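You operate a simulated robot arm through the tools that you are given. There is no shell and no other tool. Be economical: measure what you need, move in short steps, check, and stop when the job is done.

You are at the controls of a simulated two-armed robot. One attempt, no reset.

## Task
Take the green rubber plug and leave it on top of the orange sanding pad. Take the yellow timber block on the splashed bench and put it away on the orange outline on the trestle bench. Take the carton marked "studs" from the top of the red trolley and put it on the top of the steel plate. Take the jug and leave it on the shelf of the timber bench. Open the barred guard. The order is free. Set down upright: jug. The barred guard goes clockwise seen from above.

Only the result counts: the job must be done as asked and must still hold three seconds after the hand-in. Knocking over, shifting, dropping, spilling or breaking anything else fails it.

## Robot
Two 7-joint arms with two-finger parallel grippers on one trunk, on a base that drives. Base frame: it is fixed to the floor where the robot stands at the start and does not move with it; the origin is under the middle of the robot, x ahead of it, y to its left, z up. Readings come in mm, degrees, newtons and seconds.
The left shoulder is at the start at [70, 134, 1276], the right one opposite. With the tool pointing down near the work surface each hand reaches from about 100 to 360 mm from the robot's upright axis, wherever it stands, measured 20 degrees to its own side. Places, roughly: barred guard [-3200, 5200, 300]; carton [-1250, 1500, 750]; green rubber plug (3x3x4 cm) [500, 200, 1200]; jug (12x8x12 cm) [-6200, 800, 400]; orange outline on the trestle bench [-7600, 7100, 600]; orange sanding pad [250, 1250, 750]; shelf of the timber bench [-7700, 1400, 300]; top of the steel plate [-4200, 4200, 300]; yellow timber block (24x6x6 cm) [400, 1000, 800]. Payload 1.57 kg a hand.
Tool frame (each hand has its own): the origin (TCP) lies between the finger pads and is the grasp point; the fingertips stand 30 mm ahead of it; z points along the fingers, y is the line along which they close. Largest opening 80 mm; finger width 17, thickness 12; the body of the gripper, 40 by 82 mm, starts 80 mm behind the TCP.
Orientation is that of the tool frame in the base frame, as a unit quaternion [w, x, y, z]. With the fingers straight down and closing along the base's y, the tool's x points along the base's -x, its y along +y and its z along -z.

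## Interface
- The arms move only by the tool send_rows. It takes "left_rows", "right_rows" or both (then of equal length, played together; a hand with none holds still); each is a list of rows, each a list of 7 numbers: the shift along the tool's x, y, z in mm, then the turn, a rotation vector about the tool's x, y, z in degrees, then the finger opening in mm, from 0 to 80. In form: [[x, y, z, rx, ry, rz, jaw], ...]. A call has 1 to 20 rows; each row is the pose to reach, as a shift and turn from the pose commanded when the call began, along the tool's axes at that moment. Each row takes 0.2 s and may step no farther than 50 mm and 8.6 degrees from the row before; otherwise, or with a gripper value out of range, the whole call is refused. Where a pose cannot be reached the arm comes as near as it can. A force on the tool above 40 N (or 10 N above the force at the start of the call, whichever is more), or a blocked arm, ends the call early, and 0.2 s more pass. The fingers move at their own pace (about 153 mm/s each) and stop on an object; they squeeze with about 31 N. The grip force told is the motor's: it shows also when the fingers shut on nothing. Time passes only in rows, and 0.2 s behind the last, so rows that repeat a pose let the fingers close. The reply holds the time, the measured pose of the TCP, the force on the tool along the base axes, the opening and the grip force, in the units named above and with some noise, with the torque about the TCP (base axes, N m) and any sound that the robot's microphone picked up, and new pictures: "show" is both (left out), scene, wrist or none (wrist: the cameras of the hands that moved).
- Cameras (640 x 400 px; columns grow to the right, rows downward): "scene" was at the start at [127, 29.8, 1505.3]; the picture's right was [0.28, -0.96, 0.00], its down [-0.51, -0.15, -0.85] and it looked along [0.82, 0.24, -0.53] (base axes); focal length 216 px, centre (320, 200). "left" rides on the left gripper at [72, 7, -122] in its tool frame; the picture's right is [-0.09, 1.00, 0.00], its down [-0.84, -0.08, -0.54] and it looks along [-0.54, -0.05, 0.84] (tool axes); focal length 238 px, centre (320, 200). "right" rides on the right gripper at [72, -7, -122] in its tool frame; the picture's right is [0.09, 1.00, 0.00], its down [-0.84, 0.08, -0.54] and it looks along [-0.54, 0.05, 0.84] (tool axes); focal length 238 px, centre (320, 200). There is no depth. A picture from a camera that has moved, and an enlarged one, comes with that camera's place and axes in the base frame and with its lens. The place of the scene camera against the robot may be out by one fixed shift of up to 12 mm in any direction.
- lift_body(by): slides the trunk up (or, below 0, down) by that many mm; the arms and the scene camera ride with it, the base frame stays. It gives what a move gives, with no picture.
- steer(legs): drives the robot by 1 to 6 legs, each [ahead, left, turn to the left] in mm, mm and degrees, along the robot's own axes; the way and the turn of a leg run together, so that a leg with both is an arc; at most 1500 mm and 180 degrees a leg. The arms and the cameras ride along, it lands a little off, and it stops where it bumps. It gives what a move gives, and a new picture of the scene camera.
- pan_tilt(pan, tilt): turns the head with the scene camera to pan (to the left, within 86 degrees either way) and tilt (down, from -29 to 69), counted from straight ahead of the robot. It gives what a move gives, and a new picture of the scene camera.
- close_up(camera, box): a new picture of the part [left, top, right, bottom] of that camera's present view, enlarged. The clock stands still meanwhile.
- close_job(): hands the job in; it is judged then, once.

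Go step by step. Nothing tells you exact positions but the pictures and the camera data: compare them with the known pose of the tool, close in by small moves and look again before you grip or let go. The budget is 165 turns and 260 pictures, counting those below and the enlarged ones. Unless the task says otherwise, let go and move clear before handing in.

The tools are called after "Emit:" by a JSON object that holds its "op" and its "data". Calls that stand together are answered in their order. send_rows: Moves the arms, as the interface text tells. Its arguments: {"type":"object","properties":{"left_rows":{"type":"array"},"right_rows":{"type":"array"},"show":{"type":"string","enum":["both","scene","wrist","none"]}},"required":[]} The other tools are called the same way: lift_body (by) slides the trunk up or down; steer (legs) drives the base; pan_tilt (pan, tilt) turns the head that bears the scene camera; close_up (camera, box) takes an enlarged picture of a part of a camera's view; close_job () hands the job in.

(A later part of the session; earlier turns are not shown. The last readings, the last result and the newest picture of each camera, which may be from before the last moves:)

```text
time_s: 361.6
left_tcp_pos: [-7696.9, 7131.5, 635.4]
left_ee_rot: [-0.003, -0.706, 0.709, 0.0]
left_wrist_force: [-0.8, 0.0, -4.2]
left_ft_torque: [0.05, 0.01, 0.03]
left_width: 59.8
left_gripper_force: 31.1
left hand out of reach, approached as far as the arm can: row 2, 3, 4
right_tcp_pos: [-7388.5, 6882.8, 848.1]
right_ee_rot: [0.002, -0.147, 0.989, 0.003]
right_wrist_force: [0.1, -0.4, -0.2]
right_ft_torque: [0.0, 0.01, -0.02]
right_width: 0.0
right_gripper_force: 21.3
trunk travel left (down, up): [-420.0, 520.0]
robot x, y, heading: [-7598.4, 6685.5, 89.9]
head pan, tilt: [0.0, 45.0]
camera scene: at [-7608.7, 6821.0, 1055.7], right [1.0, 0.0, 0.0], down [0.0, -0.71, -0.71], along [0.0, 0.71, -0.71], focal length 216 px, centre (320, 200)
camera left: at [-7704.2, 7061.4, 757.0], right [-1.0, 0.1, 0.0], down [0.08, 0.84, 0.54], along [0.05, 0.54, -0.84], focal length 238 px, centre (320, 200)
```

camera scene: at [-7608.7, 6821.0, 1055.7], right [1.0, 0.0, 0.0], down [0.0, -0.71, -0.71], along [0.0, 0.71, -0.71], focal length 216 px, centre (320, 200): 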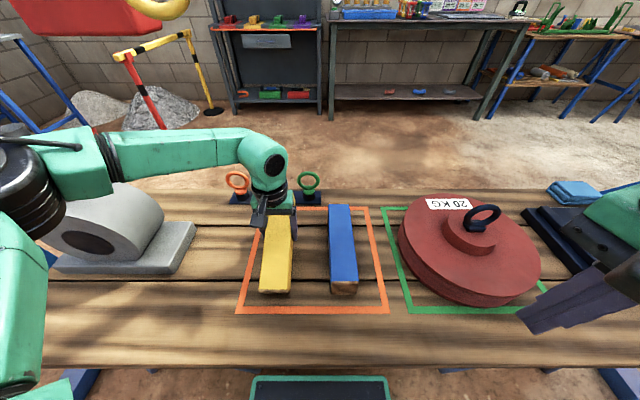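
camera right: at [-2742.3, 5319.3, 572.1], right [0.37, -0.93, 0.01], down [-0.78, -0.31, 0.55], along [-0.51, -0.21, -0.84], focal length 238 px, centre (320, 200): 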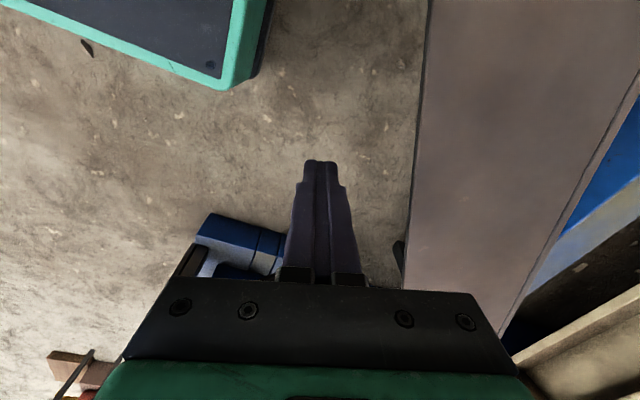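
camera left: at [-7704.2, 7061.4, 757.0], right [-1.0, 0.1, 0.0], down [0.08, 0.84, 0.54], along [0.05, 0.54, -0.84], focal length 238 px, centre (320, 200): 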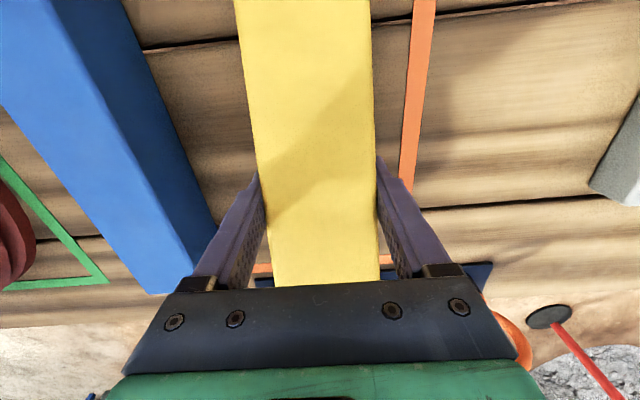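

The arm is at its reach limit, so I'll finish lowering with the trunk in small steps.

Emit:
{"op": "lift_body", "data": {"by": -12}}

Emit:
{"op": "lift_body", "data": {"by": -5}}

Emit:
{"op": "close_up", "data": {"camera": "scene", "box": [220, 180, 380, 330]}}

```text
time_s: 362.2
left_tcp_pos: [-7697.5, 7132.6, 624.0]
left_ee_rot: [-0.004, -0.705, 0.709, -0.001]
left_wrist_force: [0.7, 1.7, 2.8]
left_ft_torque: [-0.58, -0.29, 0.21]
left_width: 59.7
left_gripper_force: 30.7
right_tcp_pos: [-7388.7, 6882.3, 835.9]
right_ee_rot: [0.001, -0.146, 0.989, 0.004]
right_wrist_force: [0.1, -0.1, -0.1]
right_ft_torque: [-0.01, -0.01, 0.01]
right_width: 0.0
right_gripper_force: 21.1
trunk travel left (down, up): [-408.0, 532.0]
robot x, y, heading: [-7600.2, 6683.1, 90.2]
head pan, tilt: [0.0, 45.0]
```

```text
time_s: 362.8
left_tcp_pos: [-7697.5, 7131.9, 617.2]
left_ee_rot: [-0.004, -0.705, 0.709, -0.001]
left_wrist_force: [0.6, 0.8, -0.3]
left_ft_torque: [-0.31, -0.14, 0.1]
left_width: 59.9
left_gripper_force: 30.7
right_tcp_pos: [-7387.9, 6882.7, 830.4]
right_ee_rot: [0.003, -0.146, 0.989, 0.003]
right_wrist_force: [0.0, 0.0, -0.3]
right_ft_torque: [-0.04, -0.03, -0.03]
right_width: 0.0
right_gripper_force: 20.8
trunk travel left (down, up): [-403.0, 537.0]
robot x, y, heading: [-7598.9, 6683.5, 90.0]
head pan, tilt: [0.0, 45.0]
```

```text
2.67 times, centred on (300, 255) of scene
camera zoom: at [-7608.6, 6820.8, 1038.6], right [1.0, 0.0, 0.0], down [0.0, -0.71, -0.71], along [0.0, 0.71, -0.71], focal length 577 px, centre (373, 53)
```

zoom: 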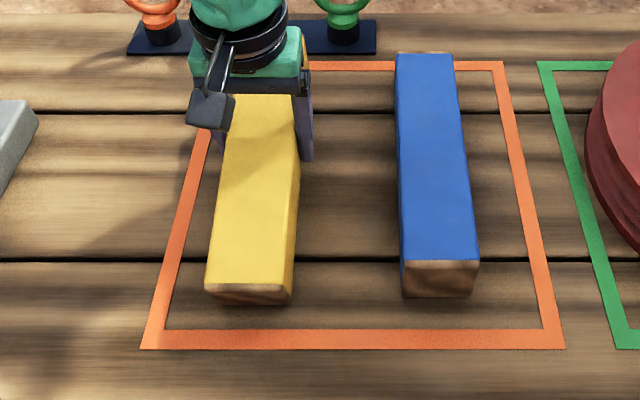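

Emit:
{"op": "lift_body", "data": {"by": -3}}

Emit:
{"op": "lift_body", "data": {"by": -3}}

```text
time_s: 363.3
left_tcp_pos: [-7697.6, 7132.6, 616.4]
left_ee_rot: [-0.003, -0.705, 0.709, 0.001]
left_wrist_force: [-0.1, 2.7, 3.7]
left_ft_torque: [-0.8, -0.19, -0.05]
left_width: 59.7
left_gripper_force: 31.0
right_tcp_pos: [-7389.4, 6883.1, 827.3]
right_ee_rot: [0.002, -0.147, 0.989, 0.002]
right_wrist_force: [0.3, 0.2, -0.4]
right_ft_torque: [-0.02, 0.02, 0.01]
right_width: 0.0
right_gripper_force: 21.2
trunk travel left (down, up): [-400.0, 540.0]
robot x, y, heading: [-7597.2, 6682.2, 89.8]
head pan, tilt: [0.0, 45.0]
```

```text
time_s: 363.8
left_tcp_pos: [-7697.6, 7132.8, 612.0]
left_ee_rot: [-0.004, -0.705, 0.709, -0.001]
left_wrist_force: [0.3, 2.3, 3.0]
left_ft_torque: [-0.68, -0.18, 0.02]
left_width: 59.7
left_gripper_force: 31.1
right_tcp_pos: [-7388.3, 6882.6, 824.0]
right_ee_rot: [0.002, -0.146, 0.989, 0.003]
right_wrist_force: [-1.2, -0.6, 0.4]
right_ft_torque: [0.01, 0.03, 0.0]
right_width: 0.0
right_gripper_force: 21.0
trunk travel left (down, up): [-397.0, 543.0]
robot x, y, heading: [-7601.9, 6684.6, 89.9]
head pan, tilt: [0.0, 45.0]
```

Emit:
{"op": "lift_body", "data": {"by": -3}}

Emit:
{"op": "lift_body", "data": {"by": -3}}

Emit:
{"op": "close_up", "data": {"camera": "scene", "box": [220, 180, 380, 330]}}

```text
time_s: 364.3
left_tcp_pos: [-7696.4, 7132.3, 610.0]
left_ee_rot: [-0.004, -0.705, 0.709, 0.0]
left_wrist_force: [1.6, 2.3, 1.8]
left_ft_torque: [-0.68, -0.25, 0.16]
left_width: 59.7
left_gripper_force: 30.5
right_tcp_pos: [-7388.9, 6882.9, 821.1]
right_ee_rot: [0.002, -0.146, 0.989, 0.003]
right_wrist_force: [-0.6, 0.2, 0.1]
right_ft_torque: [-0.02, -0.01, 0.0]
right_width: 0.2
right_gripper_force: 21.3
trunk travel left (down, up): [-394.0, 546.0]
robot x, y, heading: [-7602.4, 6685.5, 89.9]
head pan, tilt: [0.0, 45.0]
```

```text
time_s: 364.9
left_tcp_pos: [-7697.9, 7132.7, 606.8]
left_ee_rot: [-0.004, -0.705, 0.709, 0.0]
left_wrist_force: [0.1, 1.7, 1.8]
left_ft_torque: [-0.59, -0.2, 0.1]
left_width: 60.0
left_gripper_force: 30.7
right_tcp_pos: [-7388.3, 6882.0, 818.2]
right_ee_rot: [0.002, -0.146, 0.989, 0.003]
right_wrist_force: [0.7, -0.5, 0.3]
right_ft_torque: [0.01, 0.0, 0.0]
right_width: 0.0
right_gripper_force: 21.2
trunk travel left (down, up): [-391.0, 549.0]
robot x, y, heading: [-7599.1, 6683.6, 90.1]
head pan, tilt: [0.0, 45.0]
```

```text
2.67 times, centred on (300, 255) of scene
camera zoom: at [-7608.5, 6820.6, 1026.6], right [1.0, 0.0, 0.0], down [0.0, -0.71, -0.71], along [0.0, 0.71, -0.71], focal length 577 px, centre (373, 53)
```

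zoom: 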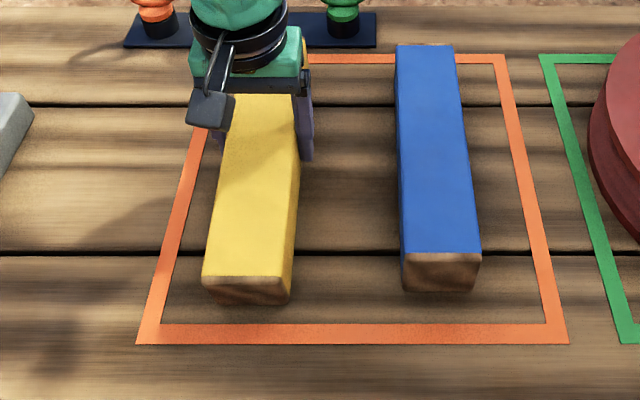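

The block is tilted slightly nose-down, with the near end already touching. I'll keep lowering gently so it levels out against the bench.

Emit:
{"op": "lift_body", "data": {"by": -8}}

Emit:
{"op": "lift_body", "data": {"by": -8}}

Emit:
{"op": "close_up", "data": {"camera": "scene", "box": [220, 180, 380, 330]}}

```text
time_s: 365.4
left_tcp_pos: [-7697.8, 7132.6, 598.2]
left_ee_rot: [-0.003, -0.705, 0.709, 0.001]
left_wrist_force: [0.6, 0.2, -0.9]
left_ft_torque: [-0.37, -0.12, 0.13]
left_width: 60.0
left_gripper_force: 31.0
right_tcp_pos: [-7389.0, 6881.4, 810.1]
right_ee_rot: [0.002, -0.146, 0.989, 0.002]
right_wrist_force: [-0.4, 0.4, 0.5]
right_ft_torque: [0.0, -0.03, -0.02]
right_width: 0.0
right_gripper_force: 21.0
trunk travel left (down, up): [-383.0, 557.0]
robot x, y, heading: [-7596.0, 6686.0, 89.8]
head pan, tilt: [0.0, 45.0]
```

```text
time_s: 366.0
left_tcp_pos: [-7697.2, 7131.9, 591.2]
left_ee_rot: [-0.004, -0.706, 0.708, 0.0]
left_wrist_force: [0.6, 1.2, -1.4]
left_ft_torque: [-0.32, -0.14, 0.12]
left_width: 59.9
left_gripper_force: 30.7
right_tcp_pos: [-7389.3, 6882.0, 802.7]
right_ee_rot: [0.003, -0.146, 0.989, 0.003]
right_wrist_force: [0.1, -0.1, 1.1]
right_ft_torque: [-0.03, 0.02, 0.02]
right_width: 0.0
right_gripper_force: 20.9
trunk travel left (down, up): [-375.0, 565.0]
robot x, y, heading: [-7597.5, 6685.0, 89.6]
head pan, tilt: [0.0, 45.0]
```

```text
2.67 times, centred on (300, 255) of scene
camera zoom: at [-7608.6, 6820.7, 1010.6], right [1.0, 0.0, 0.0], down [0.0, -0.71, -0.71], along [0.0, 0.71, -0.71], focal length 577 px, centre (373, 53)
```

zoom: 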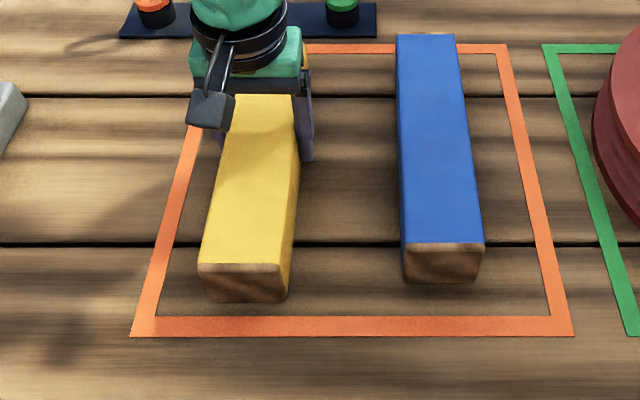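

Emit:
{"op": "lift_body", "data": {"by": -5}}

Emit:
{"op": "lift_body", "data": {"by": -4}}

Emit:
{"op": "close_up", "data": {"camera": "scene", "box": [220, 180, 380, 330]}}

```text
time_s: 366.5
left_tcp_pos: [-7697.1, 7133.8, 589.0]
left_ee_rot: [0.001, -0.705, 0.709, 0.002]
left_wrist_force: [-4.8, 3.3, 26.1]
left_ft_torque: [-0.22, -0.66, -0.23]
left_width: 59.7
left_gripper_force: 31.1
right_tcp_pos: [-7390.9, 6880.9, 798.5]
right_ee_rot: [0.003, -0.147, 0.989, 0.006]
right_wrist_force: [-0.4, -0.2, 0.1]
right_ft_torque: [0.0, -0.06, 0.0]
right_width: 0.0
right_gripper_force: 21.3
trunk travel left (down, up): [-370.0, 570.0]
robot x, y, heading: [-7597.4, 6683.8, 89.7]
head pan, tilt: [0.0, 45.0]
```

```text
time_s: 367.1
left_tcp_pos: [-7697.1, 7130.9, 584.2]
left_ee_rot: [-0.001, -0.705, 0.709, 0.001]
left_wrist_force: [-3.2, 2.2, 25.5]
left_ft_torque: [0.27, -0.84, 0.27]
left_width: 59.7
left_gripper_force: 30.8
right_tcp_pos: [-7388.9, 6879.2, 793.9]
right_ee_rot: [0.002, -0.146, 0.989, 0.004]
right_wrist_force: [-0.3, 0.9, -0.2]
right_ft_torque: [0.02, -0.01, -0.01]
right_width: 0.1
right_gripper_force: 21.5
trunk travel left (down, up): [-366.0, 574.0]
robot x, y, heading: [-7598.7, 6680.4, 89.9]
head pan, tilt: [0.0, 45.0]
```

```text
2.67 times, centred on (300, 255) of scene
camera zoom: at [-7608.5, 6817.5, 1002.2], right [1.0, 0.0, 0.0], down [0.0, -0.7, -0.71], along [0.0, 0.71, -0.7], focal length 577 px, centre (373, 53)
```

zoom: 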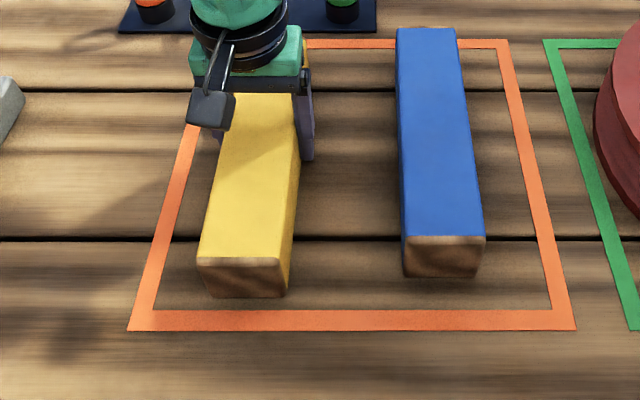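

It now sits flat. I'll ease off, open the jaws and rise.

Emit:
{"op": "send_rows", "data": {"left_rows": [[0, 0, -2, 0, 0, 0, 58], [0, 0, -2, 0, 0, 0, 62], [0, 0, -2, 0, 0, 0, 68], [0, 0, -2, 0, 0, 0, 78], [0, 0, -25, 0, 0, 0, 80], [0, 0, -65, 0, 0, 0, 80], [0, 0, -110, 0, 0, 0, 80], [0, 0, -150, 0, 0, 0, 80]], "show": "both"}}

```text
time_s: 368.9
left_tcp_pos: [-7699.4, 7132.6, 734.0]
left_ee_rot: [-0.003, -0.705, 0.709, 0.0]
left_wrist_force: [-0.1, 0.7, 0.3]
left_ft_torque: [0.01, -0.01, -0.05]
left_width: 79.7
left_gripper_force: 0.1
right_tcp_pos: [-7388.8, 6882.3, 794.8]
right_ee_rot: [0.003, -0.146, 0.989, 0.004]
right_wrist_force: [-0.8, 0.2, 0.5]
right_ft_torque: [0.03, 0.03, 0.0]
right_width: 0.0
right_gripper_force: 20.9
trunk travel left (down, up): [-366.0, 574.0]
robot x, y, heading: [-7598.5, 6686.6, 90.0]
head pan, tilt: [0.0, 45.0]
camera scene: at [-7608.6, 6820.3, 1001.7], right [1.0, 0.0, 0.0], down [0.0, -0.71, -0.71], along [0.0, 0.71, -0.71], focal length 216 px, centre (320, 200)
camera left: at [-7706.1, 7062.1, 855.1], right [-1.0, 0.1, 0.0], down [0.09, 0.84, 0.54], along [0.05, 0.54, -0.84], focal length 238 px, centre (320, 200)
```

scene: 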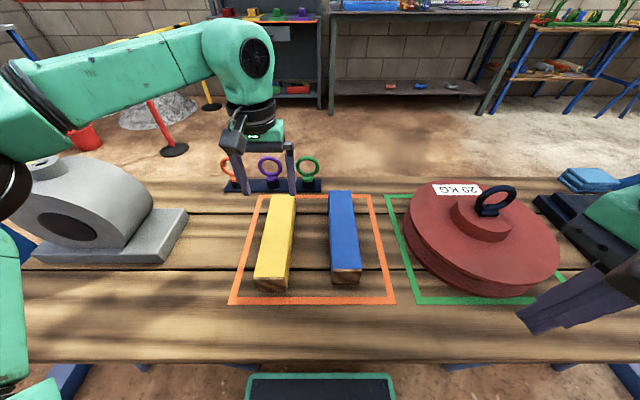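
left: 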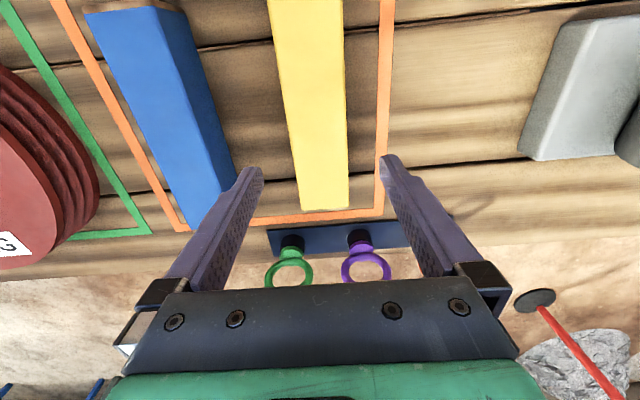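

The yellow block lies inside the orange outline. Next is the jug: I'll raise, back off and turn south to see the way.

Emit:
{"op": "lift_body", "data": {"by": 400}}

Emit:
{"op": "steer", "data": {"legs": [[-580, 0, 0], [0, 0, 180]]}}

Emit:
{"op": "pan_tilt", "data": {"pan": 0, "tilt": 20}}

```text
time_s: 372.7
left_tcp_pos: [-7699.7, 7134.2, 1133.4]
left_ee_rot: [-0.004, -0.705, 0.709, 0.0]
left_wrist_force: [-0.7, 0.4, 0.7]
left_ft_torque: [-0.03, 0.01, 0.03]
left_width: 80.2
left_gripper_force: 0.1
right_tcp_pos: [-7389.7, 6882.5, 1194.1]
right_ee_rot: [0.002, -0.146, 0.989, 0.003]
right_wrist_force: [0.0, 0.4, 0.9]
right_ft_torque: [-0.02, -0.03, -0.01]
right_width: 0.1
right_gripper_force: 21.3
trunk travel left (down, up): [-766.0, 174.0]
robot x, y, heading: [-7596.1, 6683.3, 89.9]
head pan, tilt: [0.0, 45.0]
```

```text
time_s: 383.5
left_tcp_pos: [-7478.3, 5648.2, 1133.2]
left_ee_rot: [0.0, 0.692, 0.722, 0.004]
left_wrist_force: [0.3, -0.5, 0.3]
left_ft_torque: [-0.02, -0.02, -0.01]
left_width: 80.2
left_gripper_force: 0.1
right_tcp_pos: [-7800.4, 5884.8, 1194.1]
right_ee_rot: [0.004, 0.985, 0.17, -0.002]
right_wrist_force: [-0.2, -0.5, 0.8]
right_ft_torque: [0.01, 0.01, -0.01]
right_width: 0.0
right_gripper_force: 21.2
trunk travel left (down, up): [-766.0, 174.0]
robot x, y, heading: [-7598.5, 6088.4, -87.5]
head pan, tilt: [0.0, 45.0]
camera scene: at [-7602.6, 5966.2, 1401.8], right [-1.0, -0.05, 0.0], down [-0.03, 0.71, -0.71], along [0.03, -0.71, -0.71], focal length 216 px, centre (320, 200)
```

scene: 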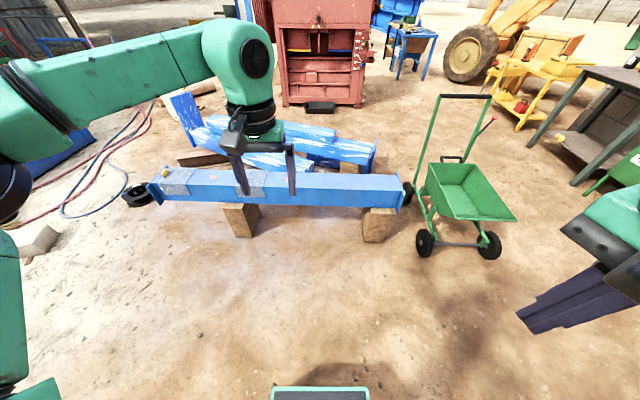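

```text
time_s: 384.4
left_tcp_pos: [-7479.5, 5647.9, 1133.3]
left_ee_rot: [0.0, 0.692, 0.722, 0.004]
left_wrist_force: [0.8, 0.1, 0.8]
left_ft_torque: [0.0, 0.0, -0.03]
left_width: 79.9
left_gripper_force: 0.0
right_tcp_pos: [-7800.2, 5884.8, 1194.2]
right_ee_rot: [0.004, 0.985, 0.17, -0.001]
right_wrist_force: [0.6, -0.2, 0.6]
right_ft_torque: [0.01, 0.0, -0.01]
right_width: 0.1
right_gripper_force: 21.3
trunk travel left (down, up): [-766.0, 174.0]
robot x, y, heading: [-7599.4, 6095.4, -87.2]
head pan, tilt: [0.0, 20.0]
camera scene: at [-7602.0, 5954.4, 1440.4], right [-1.0, -0.05, 0.0], down [-0.02, 0.34, -0.94], along [0.04, -0.94, -0.34], focal length 216 px, centre (320, 200)
```

scene: 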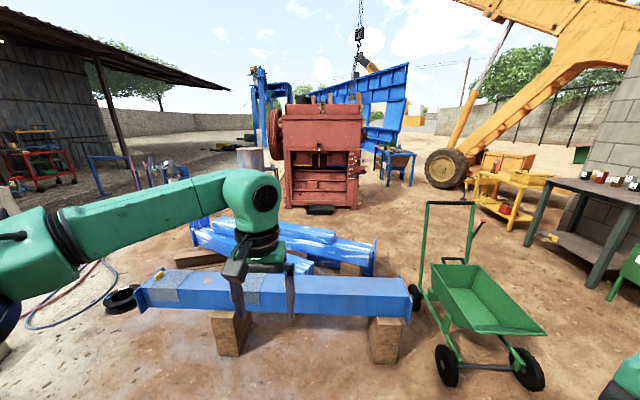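

Emit:
{"op": "close_up", "data": {"camera": "scene", "box": [200, 80, 440, 220]}}

Emit:
{"op": "pan_tilt", "data": {"pan": 40, "tilt": 22}}

```text
2.67 times, centred on (320, 150) of scene
camera zoom: at [-7602.0, 5954.4, 1440.4], right [-1.0, -0.05, 0.0], down [-0.02, 0.34, -0.94], along [0.04, -0.94, -0.34], focal length 577 px, centre (320, 333)
```

zoom: 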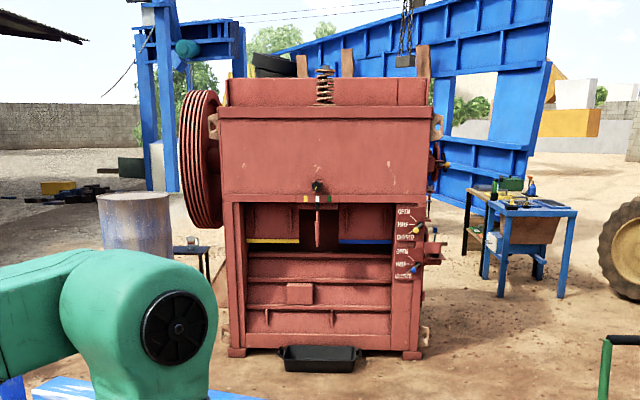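

```text
time_s: 385.4
left_tcp_pos: [-7477.1, 5648.5, 1133.4]
left_ee_rot: [0.0, 0.692, 0.722, 0.004]
left_wrist_force: [-0.4, 0.9, -1.0]
left_ft_torque: [-0.02, -0.02, -0.03]
left_width: 80.1
left_gripper_force: 0.2
right_tcp_pos: [-7800.0, 5885.5, 1194.3]
right_ee_rot: [0.004, 0.985, 0.17, -0.001]
right_wrist_force: [0.7, -0.9, 0.0]
right_ft_torque: [0.03, 0.01, -0.01]
right_width: 0.0
right_gripper_force: 21.2
trunk travel left (down, up): [-766.0, 174.0]
robot x, y, heading: [-7600.3, 6095.0, -87.8]
head pan, tilt: [40.0, 22.0]
camera scene: at [-7543.5, 5979.1, 1437.2], right [-0.74, -0.68, 0.0], down [-0.25, 0.28, -0.93], along [0.63, -0.68, -0.37], focal length 216 px, centre (320, 200)
```

scene: 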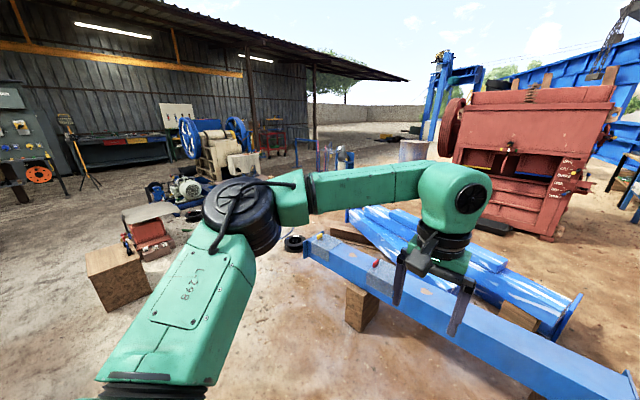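

The girders, a reel and hoses close off the east side, so I'll go west around the green cart. I'll drive to about [-9450, 6060] and look south.

Emit:
{"op": "steer", "data": {"legs": [[0, 0, -92.2], [1500, 0, 0], [350, 0, 0], [0, 0, 90]]}}

Emit:
{"op": "pan_tilt", "data": {"pan": 10, "tilt": 20}}

```text
time_s: 402.5
left_tcp_pos: [-9331.6, 5627.6, 1134.3]
left_ee_rot: [-0.001, 0.703, 0.712, 0.004]
left_wrist_force: [-0.3, -0.2, -0.4]
left_ft_torque: [0.01, 0.02, -0.03]
left_width: 80.2
left_gripper_force: 0.0
right_tcp_pos: [-9646.8, 5873.6, 1193.2]
right_ee_rot: [0.004, 0.988, 0.155, -0.002]
right_wrist_force: [0.4, 0.8, -0.1]
right_ft_torque: [-0.06, -0.02, -0.01]
right_width: 0.0
right_gripper_force: 21.6
trunk travel left (down, up): [-766.0, 174.0]
robot x, y, heading: [-9444.2, 6076.2, -89.0]
head pan, tilt: [40.0, 22.0]
camera scene: at [-9386.5, 5959.9, 1437.2], right [-0.76, -0.65, 0.0], down [-0.25, 0.28, -0.93], along [0.61, -0.7, -0.37], focal length 216 px, centre (320, 200)
```

scene: 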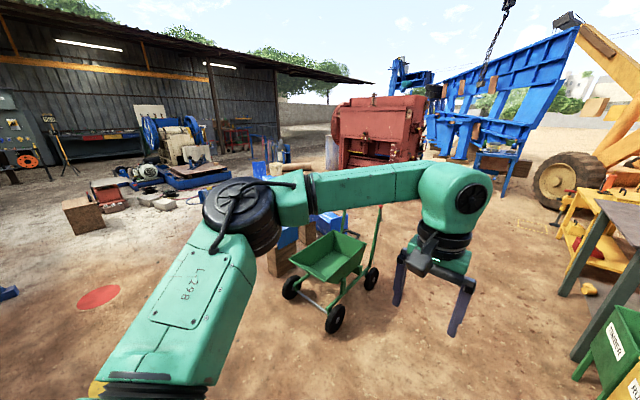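

```text
time_s: 403.4
left_tcp_pos: [-9331.6, 5628.2, 1134.2]
left_ee_rot: [0.0, 0.703, 0.711, 0.005]
left_wrist_force: [-0.1, 0.5, -0.3]
left_ft_torque: [-0.01, -0.02, -0.02]
left_width: 80.2
left_gripper_force: 0.1
right_tcp_pos: [-9644.7, 5873.3, 1193.7]
right_ee_rot: [0.004, 0.988, 0.155, -0.003]
right_wrist_force: [0.0, 0.9, 0.1]
right_ft_torque: [0.01, 0.02, 0.0]
right_width: 0.0
right_gripper_force: 21.3
trunk travel left (down, up): [-766.0, 174.0]
robot x, y, heading: [-9441.0, 6075.6, -88.9]
head pan, tilt: [10.0, 20.0]
camera scene: at [-9429.4, 5938.6, 1440.4], right [-0.98, -0.19, 0.0], down [-0.07, 0.34, -0.94], along [0.18, -0.92, -0.34], focal length 216 px, centre (320, 200)
```

scene: 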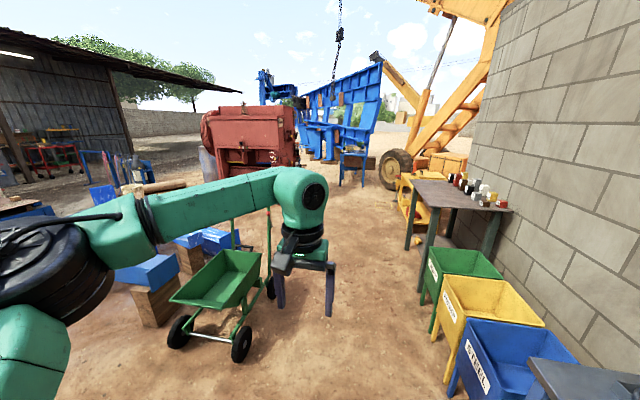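

There's a 1.3 m lane between the cart and the bins. I'll drive south through it.

Emit:
{"op": "steer", "data": {"legs": [[1500, 60, -1], [1500, 0, 0]]}}

Emit:
{"op": "pan_tilt", "data": {"pan": 30, "tilt": 18}}

Emit:
{"op": "close_up", "data": {"camera": "scene", "box": [220, 120, 460, 270]}}

```text
refused: leg 1 is longer than a leg can be; nothing moved
```

```text
time_s: 404.2
left_tcp_pos: [-9331.3, 5628.4, 1133.5]
left_ee_rot: [0.0, 0.703, 0.712, 0.003]
left_wrist_force: [-0.5, 0.0, 0.1]
left_ft_torque: [0.01, -0.01, 0.0]
left_width: 80.2
left_gripper_force: 0.1
right_tcp_pos: [-9645.5, 5873.6, 1193.1]
right_ee_rot: [0.004, 0.988, 0.155, -0.002]
right_wrist_force: [-0.5, 0.1, 0.1]
right_ft_torque: [0.0, -0.04, 0.0]
right_width: 0.0
right_gripper_force: 21.7
trunk travel left (down, up): [-766.0, 174.0]
robot x, y, heading: [-9443.0, 6077.1, -89.4]
head pan, tilt: [30.0, 18.0]
camera scene: at [-9399.3, 5949.9, 1443.7], right [-0.86, -0.51, 0.0], down [-0.16, 0.27, -0.95], along [0.49, -0.82, -0.31], focal length 216 px, centre (320, 200)
```

scene: 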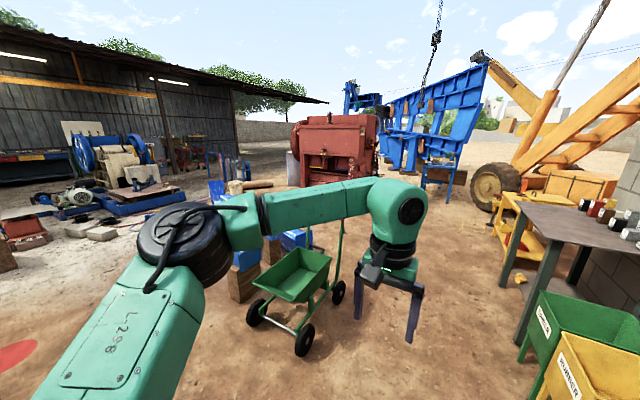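

```text
2.67 times, centred on (340, 195) of scene
camera zoom: at [-9399.3, 5949.9, 1443.7], right [-0.86, -0.51, 0.0], down [-0.16, 0.27, -0.95], along [0.49, -0.82, -0.31], focal length 577 px, centre (267, 213)
```

zoom: 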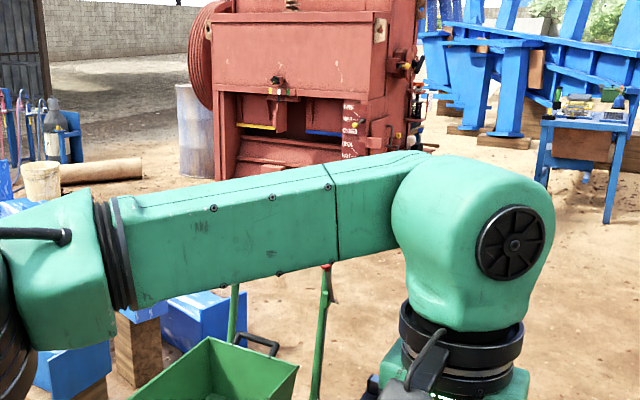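

Emit:
{"op": "steer", "data": {"legs": [[1450, 80, -0.8], [1450, 0, 0]]}}

Emit:
{"op": "pan_tilt", "data": {"pan": 25, "tilt": 18}}

Emit:
{"op": "close_up", "data": {"camera": "scene", "box": [220, 100, 460, 250]}}

```text
time_s: 418.1
left_tcp_pos: [-9122.1, 2761.5, 1133.4]
left_ee_rot: [0.001, 0.687, 0.727, 0.003]
left_wrist_force: [0.6, 0.1, -0.3]
left_ft_torque: [-0.01, -0.01, -0.01]
left_width: 80.2
left_gripper_force: 0.0
right_tcp_pos: [-9447.2, 2993.2, 1193.4]
right_ee_rot: [0.003, 0.984, 0.178, -0.003]
right_wrist_force: [-0.6, -0.3, 1.0]
right_ft_torque: [0.01, -0.01, -0.01]
right_width: 0.0
right_gripper_force: 21.6
trunk travel left (down, up): [-766.0, 174.0]
robot x, y, heading: [-9245.6, 3205.5, -86.5]
head pan, tilt: [30.0, 18.0]
camera scene: at [-9204.3, 3081.4, 1443.7], right [-0.83, -0.55, 0.0], down [-0.17, 0.26, -0.95], along [0.53, -0.79, -0.31], focal length 216 px, centre (320, 200)
```

scene: 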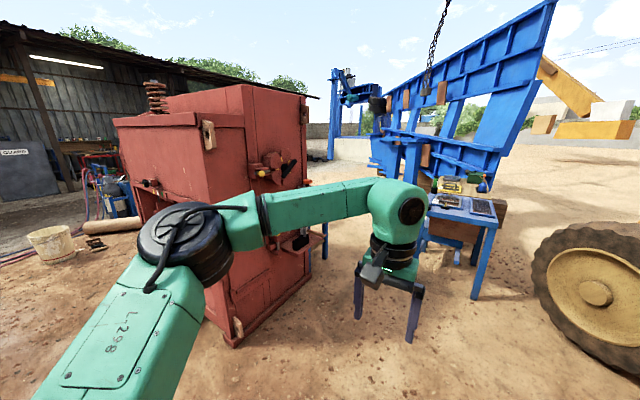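

```text
time_s: 418.8
left_tcp_pos: [-9121.2, 2761.8, 1133.3]
left_ee_rot: [0.0, 0.686, 0.728, 0.004]
left_wrist_force: [0.1, 0.2, -0.3]
left_ft_torque: [-0.02, -0.04, -0.02]
left_width: 79.7
left_gripper_force: 0.0
right_tcp_pos: [-9447.5, 2993.2, 1194.3]
right_ee_rot: [0.004, 0.984, 0.178, -0.002]
right_wrist_force: [-0.1, -1.1, -0.1]
right_ft_torque: [0.01, -0.01, -0.01]
right_width: 0.0
right_gripper_force: 21.2
trunk travel left (down, up): [-766.0, 174.0]
robot x, y, heading: [-9252.5, 3202.4, -86.6]
head pan, tilt: [25.0, 18.0]
camera scene: at [-9211.2, 3076.7, 1443.7], right [-0.88, -0.48, 0.0], down [-0.15, 0.27, -0.95], along [0.46, -0.84, -0.31], focal length 216 px, centre (320, 200)
```

scene: 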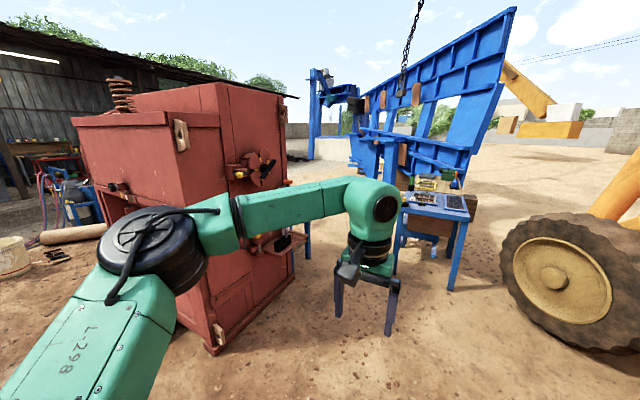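

```text
2.67 times, centred on (340, 175) of scene
camera zoom: at [-9211.2, 3076.7, 1443.7], right [-0.88, -0.48, 0.0], down [-0.15, 0.27, -0.95], along [0.46, -0.84, -0.31], focal length 577 px, centre (267, 267)
```

zoom: 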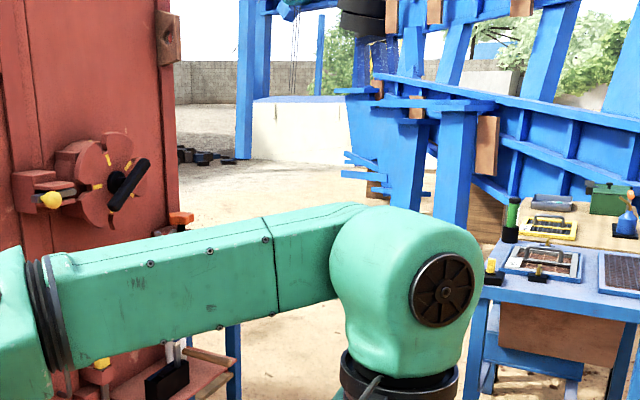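

There's more behind the press. I'll drive further south past it and look east.

Emit:
{"op": "steer", "data": {"legs": [[1170, 280, 0], [0, 0, 50]]}}

Emit:
{"op": "pan_tilt", "data": {"pan": 5, "tilt": 25}}

Emit:
{"op": "close_up", "data": {"camera": "scene", "box": [200, 120, 440, 270]}}

```text
time_s: 427.2
left_tcp_pos: [-8484.2, 1861.1, 1133.9]
left_ee_rot: [-0.001, 0.317, 0.948, 0.003]
left_wrist_force: [0.2, 1.0, -0.8]
left_ft_torque: [0.0, -0.01, 0.0]
left_width: 80.1
left_gripper_force: 0.1
right_tcp_pos: [-8871.4, 1763.0, 1193.2]
right_ee_rot: [0.005, 0.819, 0.574, 0.0]
right_wrist_force: [-0.3, -0.1, 0.2]
right_ft_torque: [-0.02, -0.02, -0.02]
right_width: 0.2
right_gripper_force: 20.8
trunk travel left (down, up): [-766.0, 174.0]
robot x, y, heading: [-8906.3, 2049.6, -36.8]
head pan, tilt: [25.0, 18.0]
camera scene: at [-8782.7, 2006.1, 1443.7], right [-0.2, -0.98, 0.0], down [-0.3, 0.06, -0.95], along [0.93, -0.19, -0.31], focal length 216 px, centre (320, 200)
```

scene: 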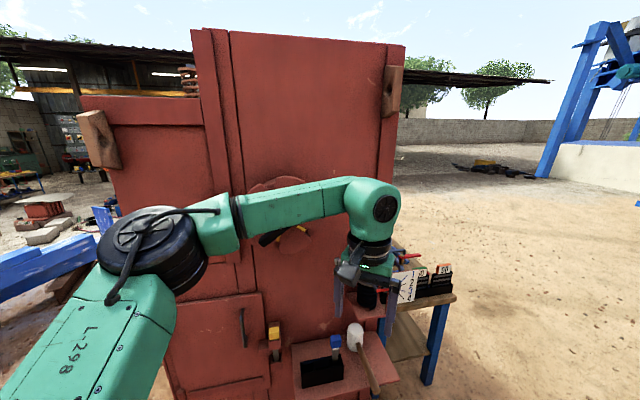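

```text
time_s: 428.0
left_tcp_pos: [-8484.7, 1861.4, 1133.2]
left_ee_rot: [-0.001, 0.317, 0.948, 0.003]
left_wrist_force: [-0.2, 0.1, 0.4]
left_ft_torque: [0.0, -0.03, 0.02]
left_width: 80.0
left_gripper_force: 0.0
right_tcp_pos: [-8872.4, 1762.1, 1194.0]
right_ee_rot: [0.005, 0.819, 0.574, 0.0]
right_wrist_force: [0.3, 0.2, -0.7]
right_ft_torque: [0.0, 0.03, 0.05]
right_width: 0.0
right_gripper_force: 21.0
trunk travel left (down, up): [-766.0, 174.0]
robot x, y, heading: [-8904.1, 2049.7, -36.6]
head pan, tilt: [5.0, 25.0]
camera scene: at [-8795.4, 1977.0, 1432.4], right [-0.53, -0.85, 0.0], down [-0.36, 0.22, -0.91], along [0.77, -0.48, -0.42], focal length 216 px, centre (320, 200)
```

scene: 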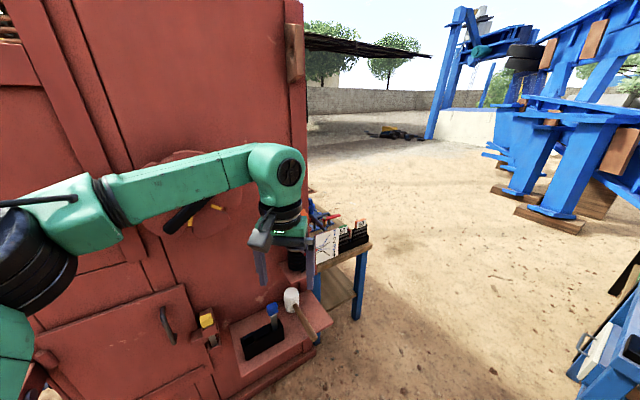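

```text
2.67 times, centred on (320, 195) of scene
camera zoom: at [-8795.4, 1977.0, 1432.4], right [-0.53, -0.85, 0.0], down [-0.36, 0.22, -0.91], along [0.77, -0.48, -0.42], focal length 577 px, centre (320, 213)
```

zoom: 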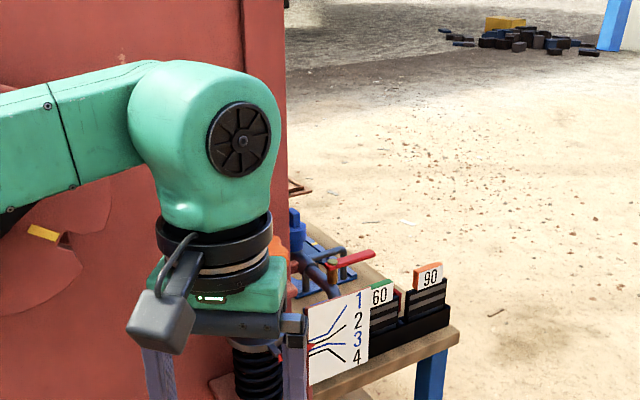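

The timber bench stands south of the press, with its corner near [-8050, 1200]. I'll thread between it and the blue bench, to the south side.

Emit:
{"op": "steer", "data": {"legs": [[0, 0, -53.4], [430, 204, 0], [370, 200, 0], [600, 0, 0]]}}

Emit:
{"op": "pan_tilt", "data": {"pan": 80, "tilt": 30}}

```text
time_s: 438.3
left_tcp_pos: [-8367.9, 232.9, 1133.4]
left_ee_rot: [0.0, 0.7, 0.714, 0.003]
left_wrist_force: [0.1, 0.0, -0.1]
left_ft_torque: [-0.03, -0.02, 0.0]
left_width: 80.0
left_gripper_force: 0.1
right_tcp_pos: [-8684.6, 476.9, 1193.7]
right_ee_rot: [0.004, 0.987, 0.159, -0.002]
right_wrist_force: [0.2, -0.3, 0.4]
right_ft_torque: [-0.02, 0.04, -0.02]
right_width: 0.0
right_gripper_force: 21.7
trunk travel left (down, up): [-766.0, 174.0]
robot x, y, heading: [-8476.5, 675.7, -89.0]
head pan, tilt: [5.0, 25.0]
camera scene: at [-8476.1, 543.1, 1432.5], right [-0.99, -0.11, 0.0], down [-0.05, 0.42, -0.91], along [0.1, -0.9, -0.42], focal length 216 px, centre (320, 200)
```

scene: 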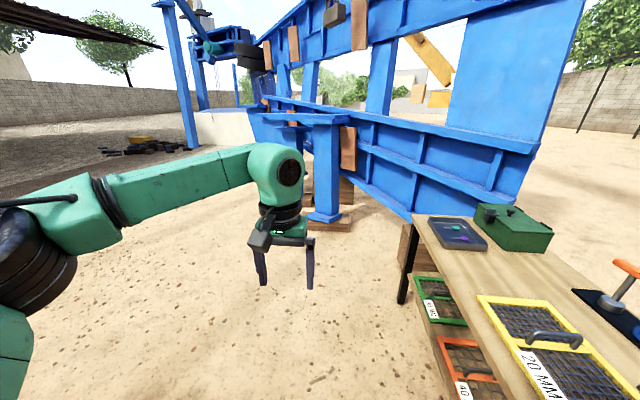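

```text
time_s: 439.8
left_tcp_pos: [-8367.1, 232.4, 1133.2]
left_ee_rot: [-0.001, 0.7, 0.714, 0.004]
left_wrist_force: [0.8, 0.9, -0.6]
left_ft_torque: [0.03, 0.0, 0.01]
left_width: 80.0
left_gripper_force: 0.1
right_tcp_pos: [-8683.0, 475.8, 1194.6]
right_ee_rot: [0.004, 0.987, 0.158, -0.002]
right_wrist_force: [1.0, 0.0, -0.2]
right_ft_torque: [0.02, -0.01, -0.01]
right_width: 0.0
right_gripper_force: 21.2
trunk travel left (down, up): [-766.0, 174.0]
robot x, y, heading: [-8473.8, 677.0, -88.7]
head pan, tilt: [80.0, 30.0]
camera scene: at [-8396.8, 619.8, 1424.4], right [-0.15, -0.99, 0.0], down [-0.49, 0.08, -0.87], along [0.86, -0.13, -0.5], focal length 216 px, centre (320, 200)
```

scene: 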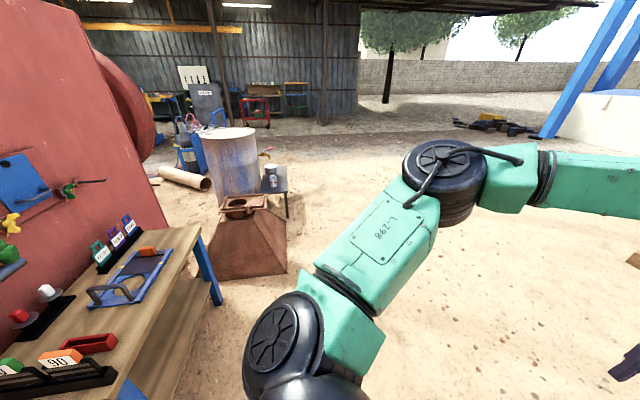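

Emit:
{"op": "close_up", "data": {"camera": "scene", "box": [200, 110, 360, 210]}}

Emit:
{"op": "close_up", "data": {"camera": "scene", "box": [0, 200, 300, 400]}}

```text
4.00 times, centred on (280, 160) of scene
camera zoom: at [-8396.8, 619.8, 1424.4], right [-0.15, -0.99, 0.0], down [-0.49, 0.08, -0.87], along [0.86, -0.13, -0.5], focal length 866 px, centre (480, 360)
```

zoom: 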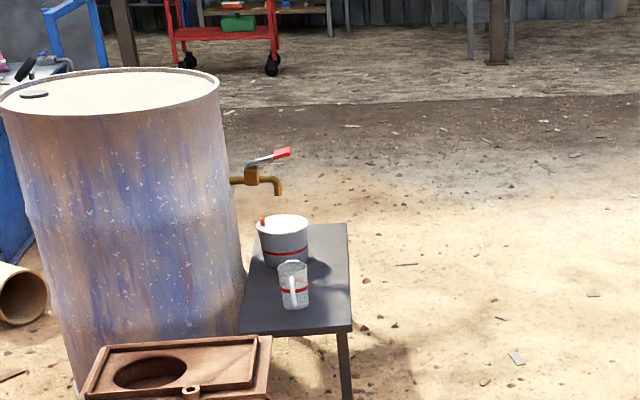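

```text
2.00 times, centred on (150, 300) of scene
camera zoom: at [-8396.8, 619.8, 1424.4], right [-0.15, -0.99, 0.0], down [-0.49, 0.08, -0.87], along [0.86, -0.13, -0.5], focal length 433 px, centre (660, 0)
```

zoom: 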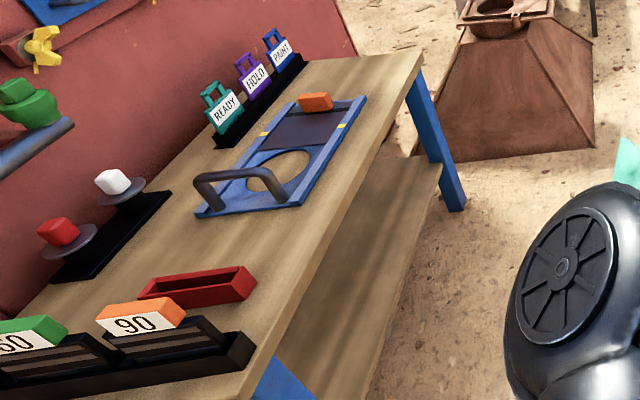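

The jug (with a red band and a handle facing roughly west) stands on a small stool next to a bucket, near [-6170, 804]. The shelf is tucked under the bench top, so I'll want a near-horizontal grip on the handle. I'll drive closer on the south side for a better look.

Emit:
{"op": "steer", "data": {"legs": [[0, 0, 88.7], [1000, -400, 0]]}}

Emit:
{"op": "pan_tilt", "data": {"pan": 25, "tilt": 35}}

Emit:
{"op": "close_up", "data": {"camera": "scene", "box": [240, 120, 440, 245]}}

```text
time_s: 449.1
left_tcp_pos: [-7023.4, 400.2, 1133.7]
left_ee_rot: [-0.001, -0.005, 1.0, 0.002]
left_wrist_force: [-0.5, 0.3, -0.2]
left_ft_torque: [0.0, 0.02, -0.03]
left_width: 79.7
left_gripper_force: 0.1
right_tcp_pos: [-7269.0, 87.3, 1194.1]
right_ee_rot: [0.004, 0.589, 0.808, 0.002]
right_wrist_force: [0.0, -1.3, -0.1]
right_ft_torque: [0.02, 0.0, -0.03]
right_width: 0.1
right_gripper_force: 21.4
trunk travel left (down, up): [-766.0, 174.0]
robot x, y, heading: [-7469.5, 295.0, 0.8]
head pan, tilt: [80.0, 30.0]
camera scene: at [-7415.4, 388.3, 1424.4], right [0.99, -0.16, 0.0], down [-0.08, -0.49, -0.87], along [0.14, 0.85, -0.5], focal length 216 px, centre (320, 200)
```

scene: 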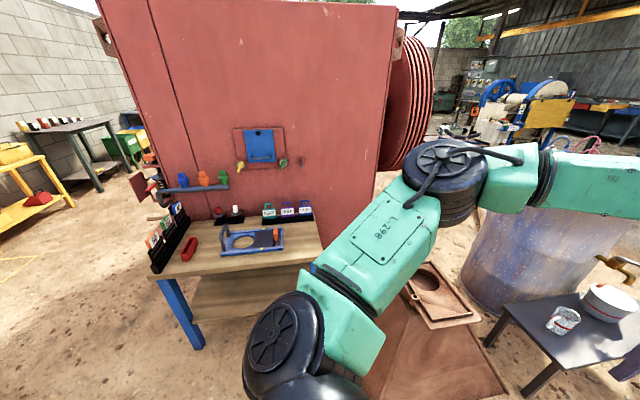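

```text
time_s: 450.3
left_tcp_pos: [-7021.5, 399.1, 1133.2]
left_ee_rot: [-0.002, -0.005, 1.0, 0.002]
left_wrist_force: [-0.6, -1.0, -0.5]
left_ft_torque: [0.0, -0.01, -0.02]
left_width: 80.1
left_gripper_force: 0.1
right_tcp_pos: [-7268.4, 85.1, 1193.3]
right_ee_rot: [0.004, 0.59, 0.808, 0.001]
right_wrist_force: [-0.1, -0.1, -0.4]
right_ft_torque: [-0.01, 0.0, 0.0]
right_width: 0.1
right_gripper_force: 21.3
trunk travel left (down, up): [-766.0, 174.0]
robot x, y, heading: [-7470.5, 293.9, 1.1]
head pan, tilt: [25.0, 35.0]
camera scene: at [-7350.0, 337.3, 1416.6], right [0.44, -0.9, 0.0], down [-0.52, -0.25, -0.82], along [0.74, 0.36, -0.57], focal length 216 px, centre (320, 200)
```

scene: 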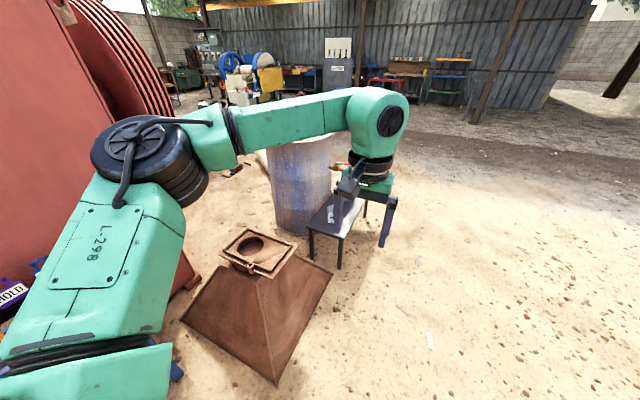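

```text
3.20 times, centred on (340, 182) of scene
camera zoom: at [-7350.0, 337.3, 1416.6], right [0.44, -0.9, 0.0], down [-0.52, -0.25, -0.82], along [0.74, 0.36, -0.57], focal length 692 px, centre (256, 256)
```

zoom: 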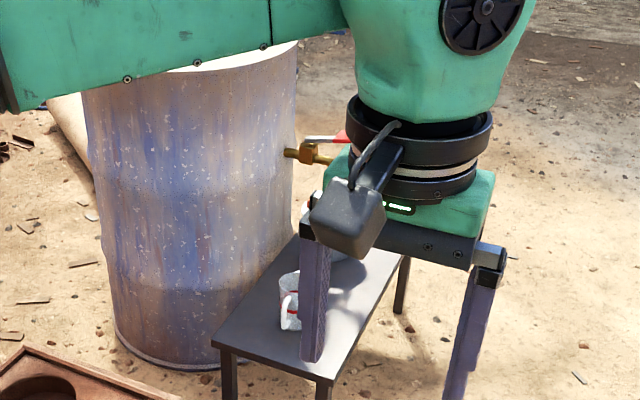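

The hopper's base keeps the robot south of y≈480, and the handle points about west. The left hand, pitched forward toward +x, should reach it. I'll test the forward pitch here in free space first.

Emit:
{"op": "send_rows", "data": {"left_rows": [[0, 0, 0, 0, -8, 0, 80], [0, 0, 0, 0, -16, 0, 80], [0, 0, 0, 0, -24, 0, 80], [0, 0, 0, 0, -32, 0, 80], [0, 0, 0, 0, -40, 0, 80], [0, 0, 0, 0, -48, 0, 80], [0, 0, 0, 0, -56, 0, 80], [0, 0, 0, 0, -64, 0, 80], [0, 0, 0, 0, -70, 0, 80], [0, 0, 0, 0, -70, 0, 80]], "show": "scene"}}

```text
time_s: 452.5
left_tcp_pos: [-7022.7, 400.2, 1134.0]
left_ee_rot: [0.572, -0.003, 0.82, 0.005]
left_wrist_force: [0.1, -0.6, -0.2]
left_ft_torque: [-0.03, 0.01, -0.03]
left_width: 80.2
left_gripper_force: 0.0
right_tcp_pos: [-7269.3, 86.0, 1192.9]
right_ee_rot: [0.004, 0.589, 0.808, 0.0]
right_wrist_force: [-0.4, -0.8, 0.1]
right_ft_torque: [0.01, 0.02, 0.0]
right_width: 0.0
right_gripper_force: 21.7
trunk travel left (down, up): [-766.0, 174.0]
robot x, y, heading: [-7469.2, 291.3, 0.7]
head pan, tilt: [25.0, 35.0]
camera scene: at [-7350.5, 337.0, 1416.6], right [0.44, -0.9, 0.0], down [-0.52, -0.25, -0.82], along [0.74, 0.36, -0.57], focal length 216 px, centre (320, 200)
```

scene: 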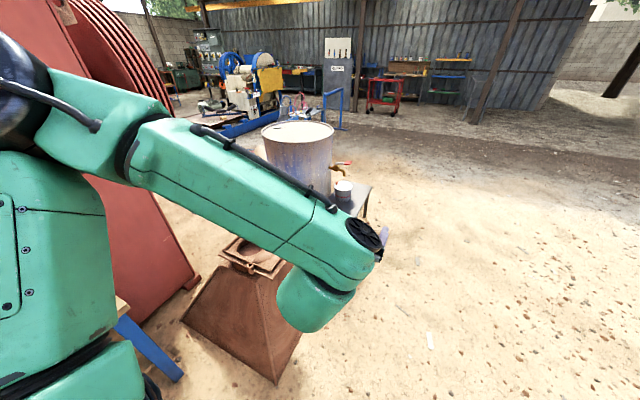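

The forward pitch works. I'll drive closer along y≈440, lower the trunk, and look with the left wrist camera.

Emit:
{"op": "steer", "data": {"legs": [[600, 150, -0.7]]}}

Emit:
{"op": "lift_body", "data": {"by": -350}}

Emit:
{"op": "send_rows", "data": {"left_rows": [[0, 40, 0, 0, 0, 0, 80], [0, 85, 0, 0, 0, 0, 80], [0, 130, 0, 0, 0, 0, 80], [0, 175, 0, 0, 0, 0, 80], [0, 215, 0, 0, 0, 0, 80], [0, 215, 0, 0, 0, 0, 80]], "show": "both"}}

```text
time_s: 456.0
left_tcp_pos: [-6423.9, 548.2, 1132.9]
left_ee_rot: [0.572, 0.002, 0.82, 0.002]
left_wrist_force: [-0.8, 0.2, 0.2]
left_ft_torque: [-0.03, 0.0, -0.02]
left_width: 80.3
left_gripper_force: 0.0
right_tcp_pos: [-6674.1, 237.0, 1194.9]
right_ee_rot: [0.004, 0.594, 0.804, 0.001]
right_wrist_force: [-0.5, -0.2, -1.0]
right_ft_torque: [0.04, 0.0, 0.07]
right_width: 0.0
right_gripper_force: 20.9
trunk travel left (down, up): [-766.0, 174.0]
robot x, y, heading: [-6871.1, 448.5, 0.1]
head pan, tilt: [25.0, 35.0]
camera scene: at [-6752.9, 488.9, 1416.7], right [0.43, -0.91, 0.0], down [-0.52, -0.24, -0.82], along [0.74, 0.35, -0.57], focal length 216 px, centre (320, 200)
```

scene: 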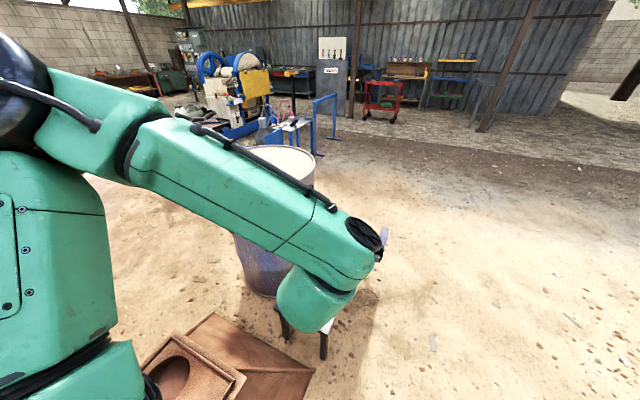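

```text
time_s: 459.4
left_tcp_pos: [-6423.2, 547.7, 783.2]
left_ee_rot: [0.572, 0.002, 0.82, 0.001]
left_wrist_force: [0.4, 0.5, 0.2]
left_ft_torque: [0.01, -0.03, -0.01]
left_width: 79.9
left_gripper_force: 0.1
right_tcp_pos: [-6672.5, 236.7, 842.8]
right_ee_rot: [0.004, 0.594, 0.805, 0.001]
right_wrist_force: [-0.6, 0.0, -0.1]
right_ft_torque: [0.03, -0.01, -0.06]
right_width: 0.1
right_gripper_force: 20.7
trunk travel left (down, up): [-416.0, 524.0]
robot x, y, heading: [-6874.5, 449.3, 0.1]
head pan, tilt: [25.0, 35.0]
```

```text
time_s: 460.8
left_tcp_pos: [-6423.7, 763.5, 783.8]
left_ee_rot: [0.572, 0.002, 0.82, 0.002]
left_wrist_force: [0.3, -0.1, -0.2]
left_ft_torque: [-0.01, 0.01, 0.01]
left_width: 79.8
left_gripper_force: 0.1
left hand out of reach, approached as far as the arm can: row 2, 3
right_tcp_pos: [-6672.7, 237.1, 842.7]
right_ee_rot: [0.004, 0.594, 0.804, 0.001]
right_wrist_force: [-1.2, -0.8, 0.6]
right_ft_torque: [0.02, 0.01, 0.0]
right_width: 0.1
right_gripper_force: 20.8
trunk travel left (down, up): [-416.0, 524.0]
robot x, y, heading: [-6873.1, 448.8, -0.1]
head pan, tilt: [25.0, 35.0]
camera scene: at [-6752.1, 488.6, 1066.6], right [0.43, -0.91, 0.0], down [-0.52, -0.24, -0.82], along [0.74, 0.35, -0.57], focal length 216 px, centre (320, 200)
camera left: at [-6563.9, 768.9, 757.6], right [0.03, 1.0, 0.09], down [-0.22, -0.08, 0.97], along [0.98, -0.05, 0.22], focal length 238 px, centre (320, 200)
```

scene: 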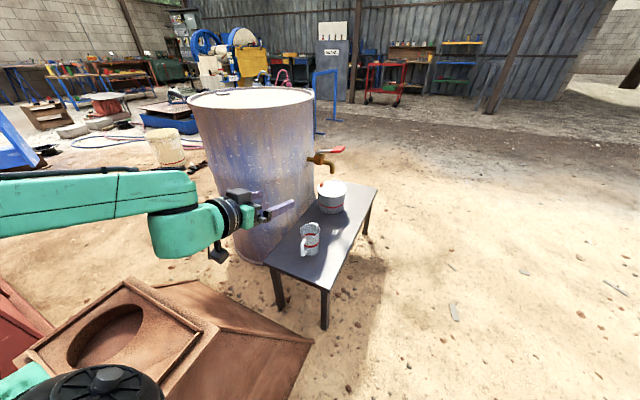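
left: 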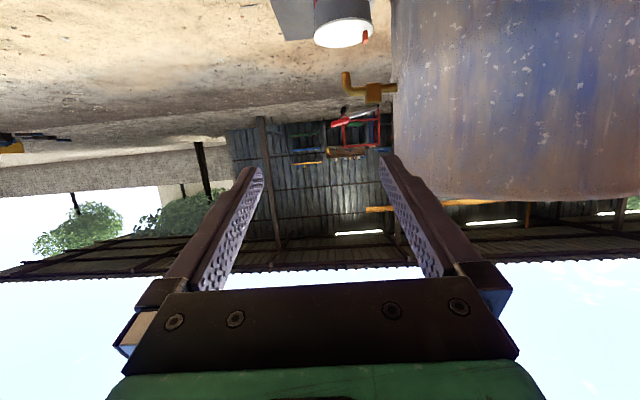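

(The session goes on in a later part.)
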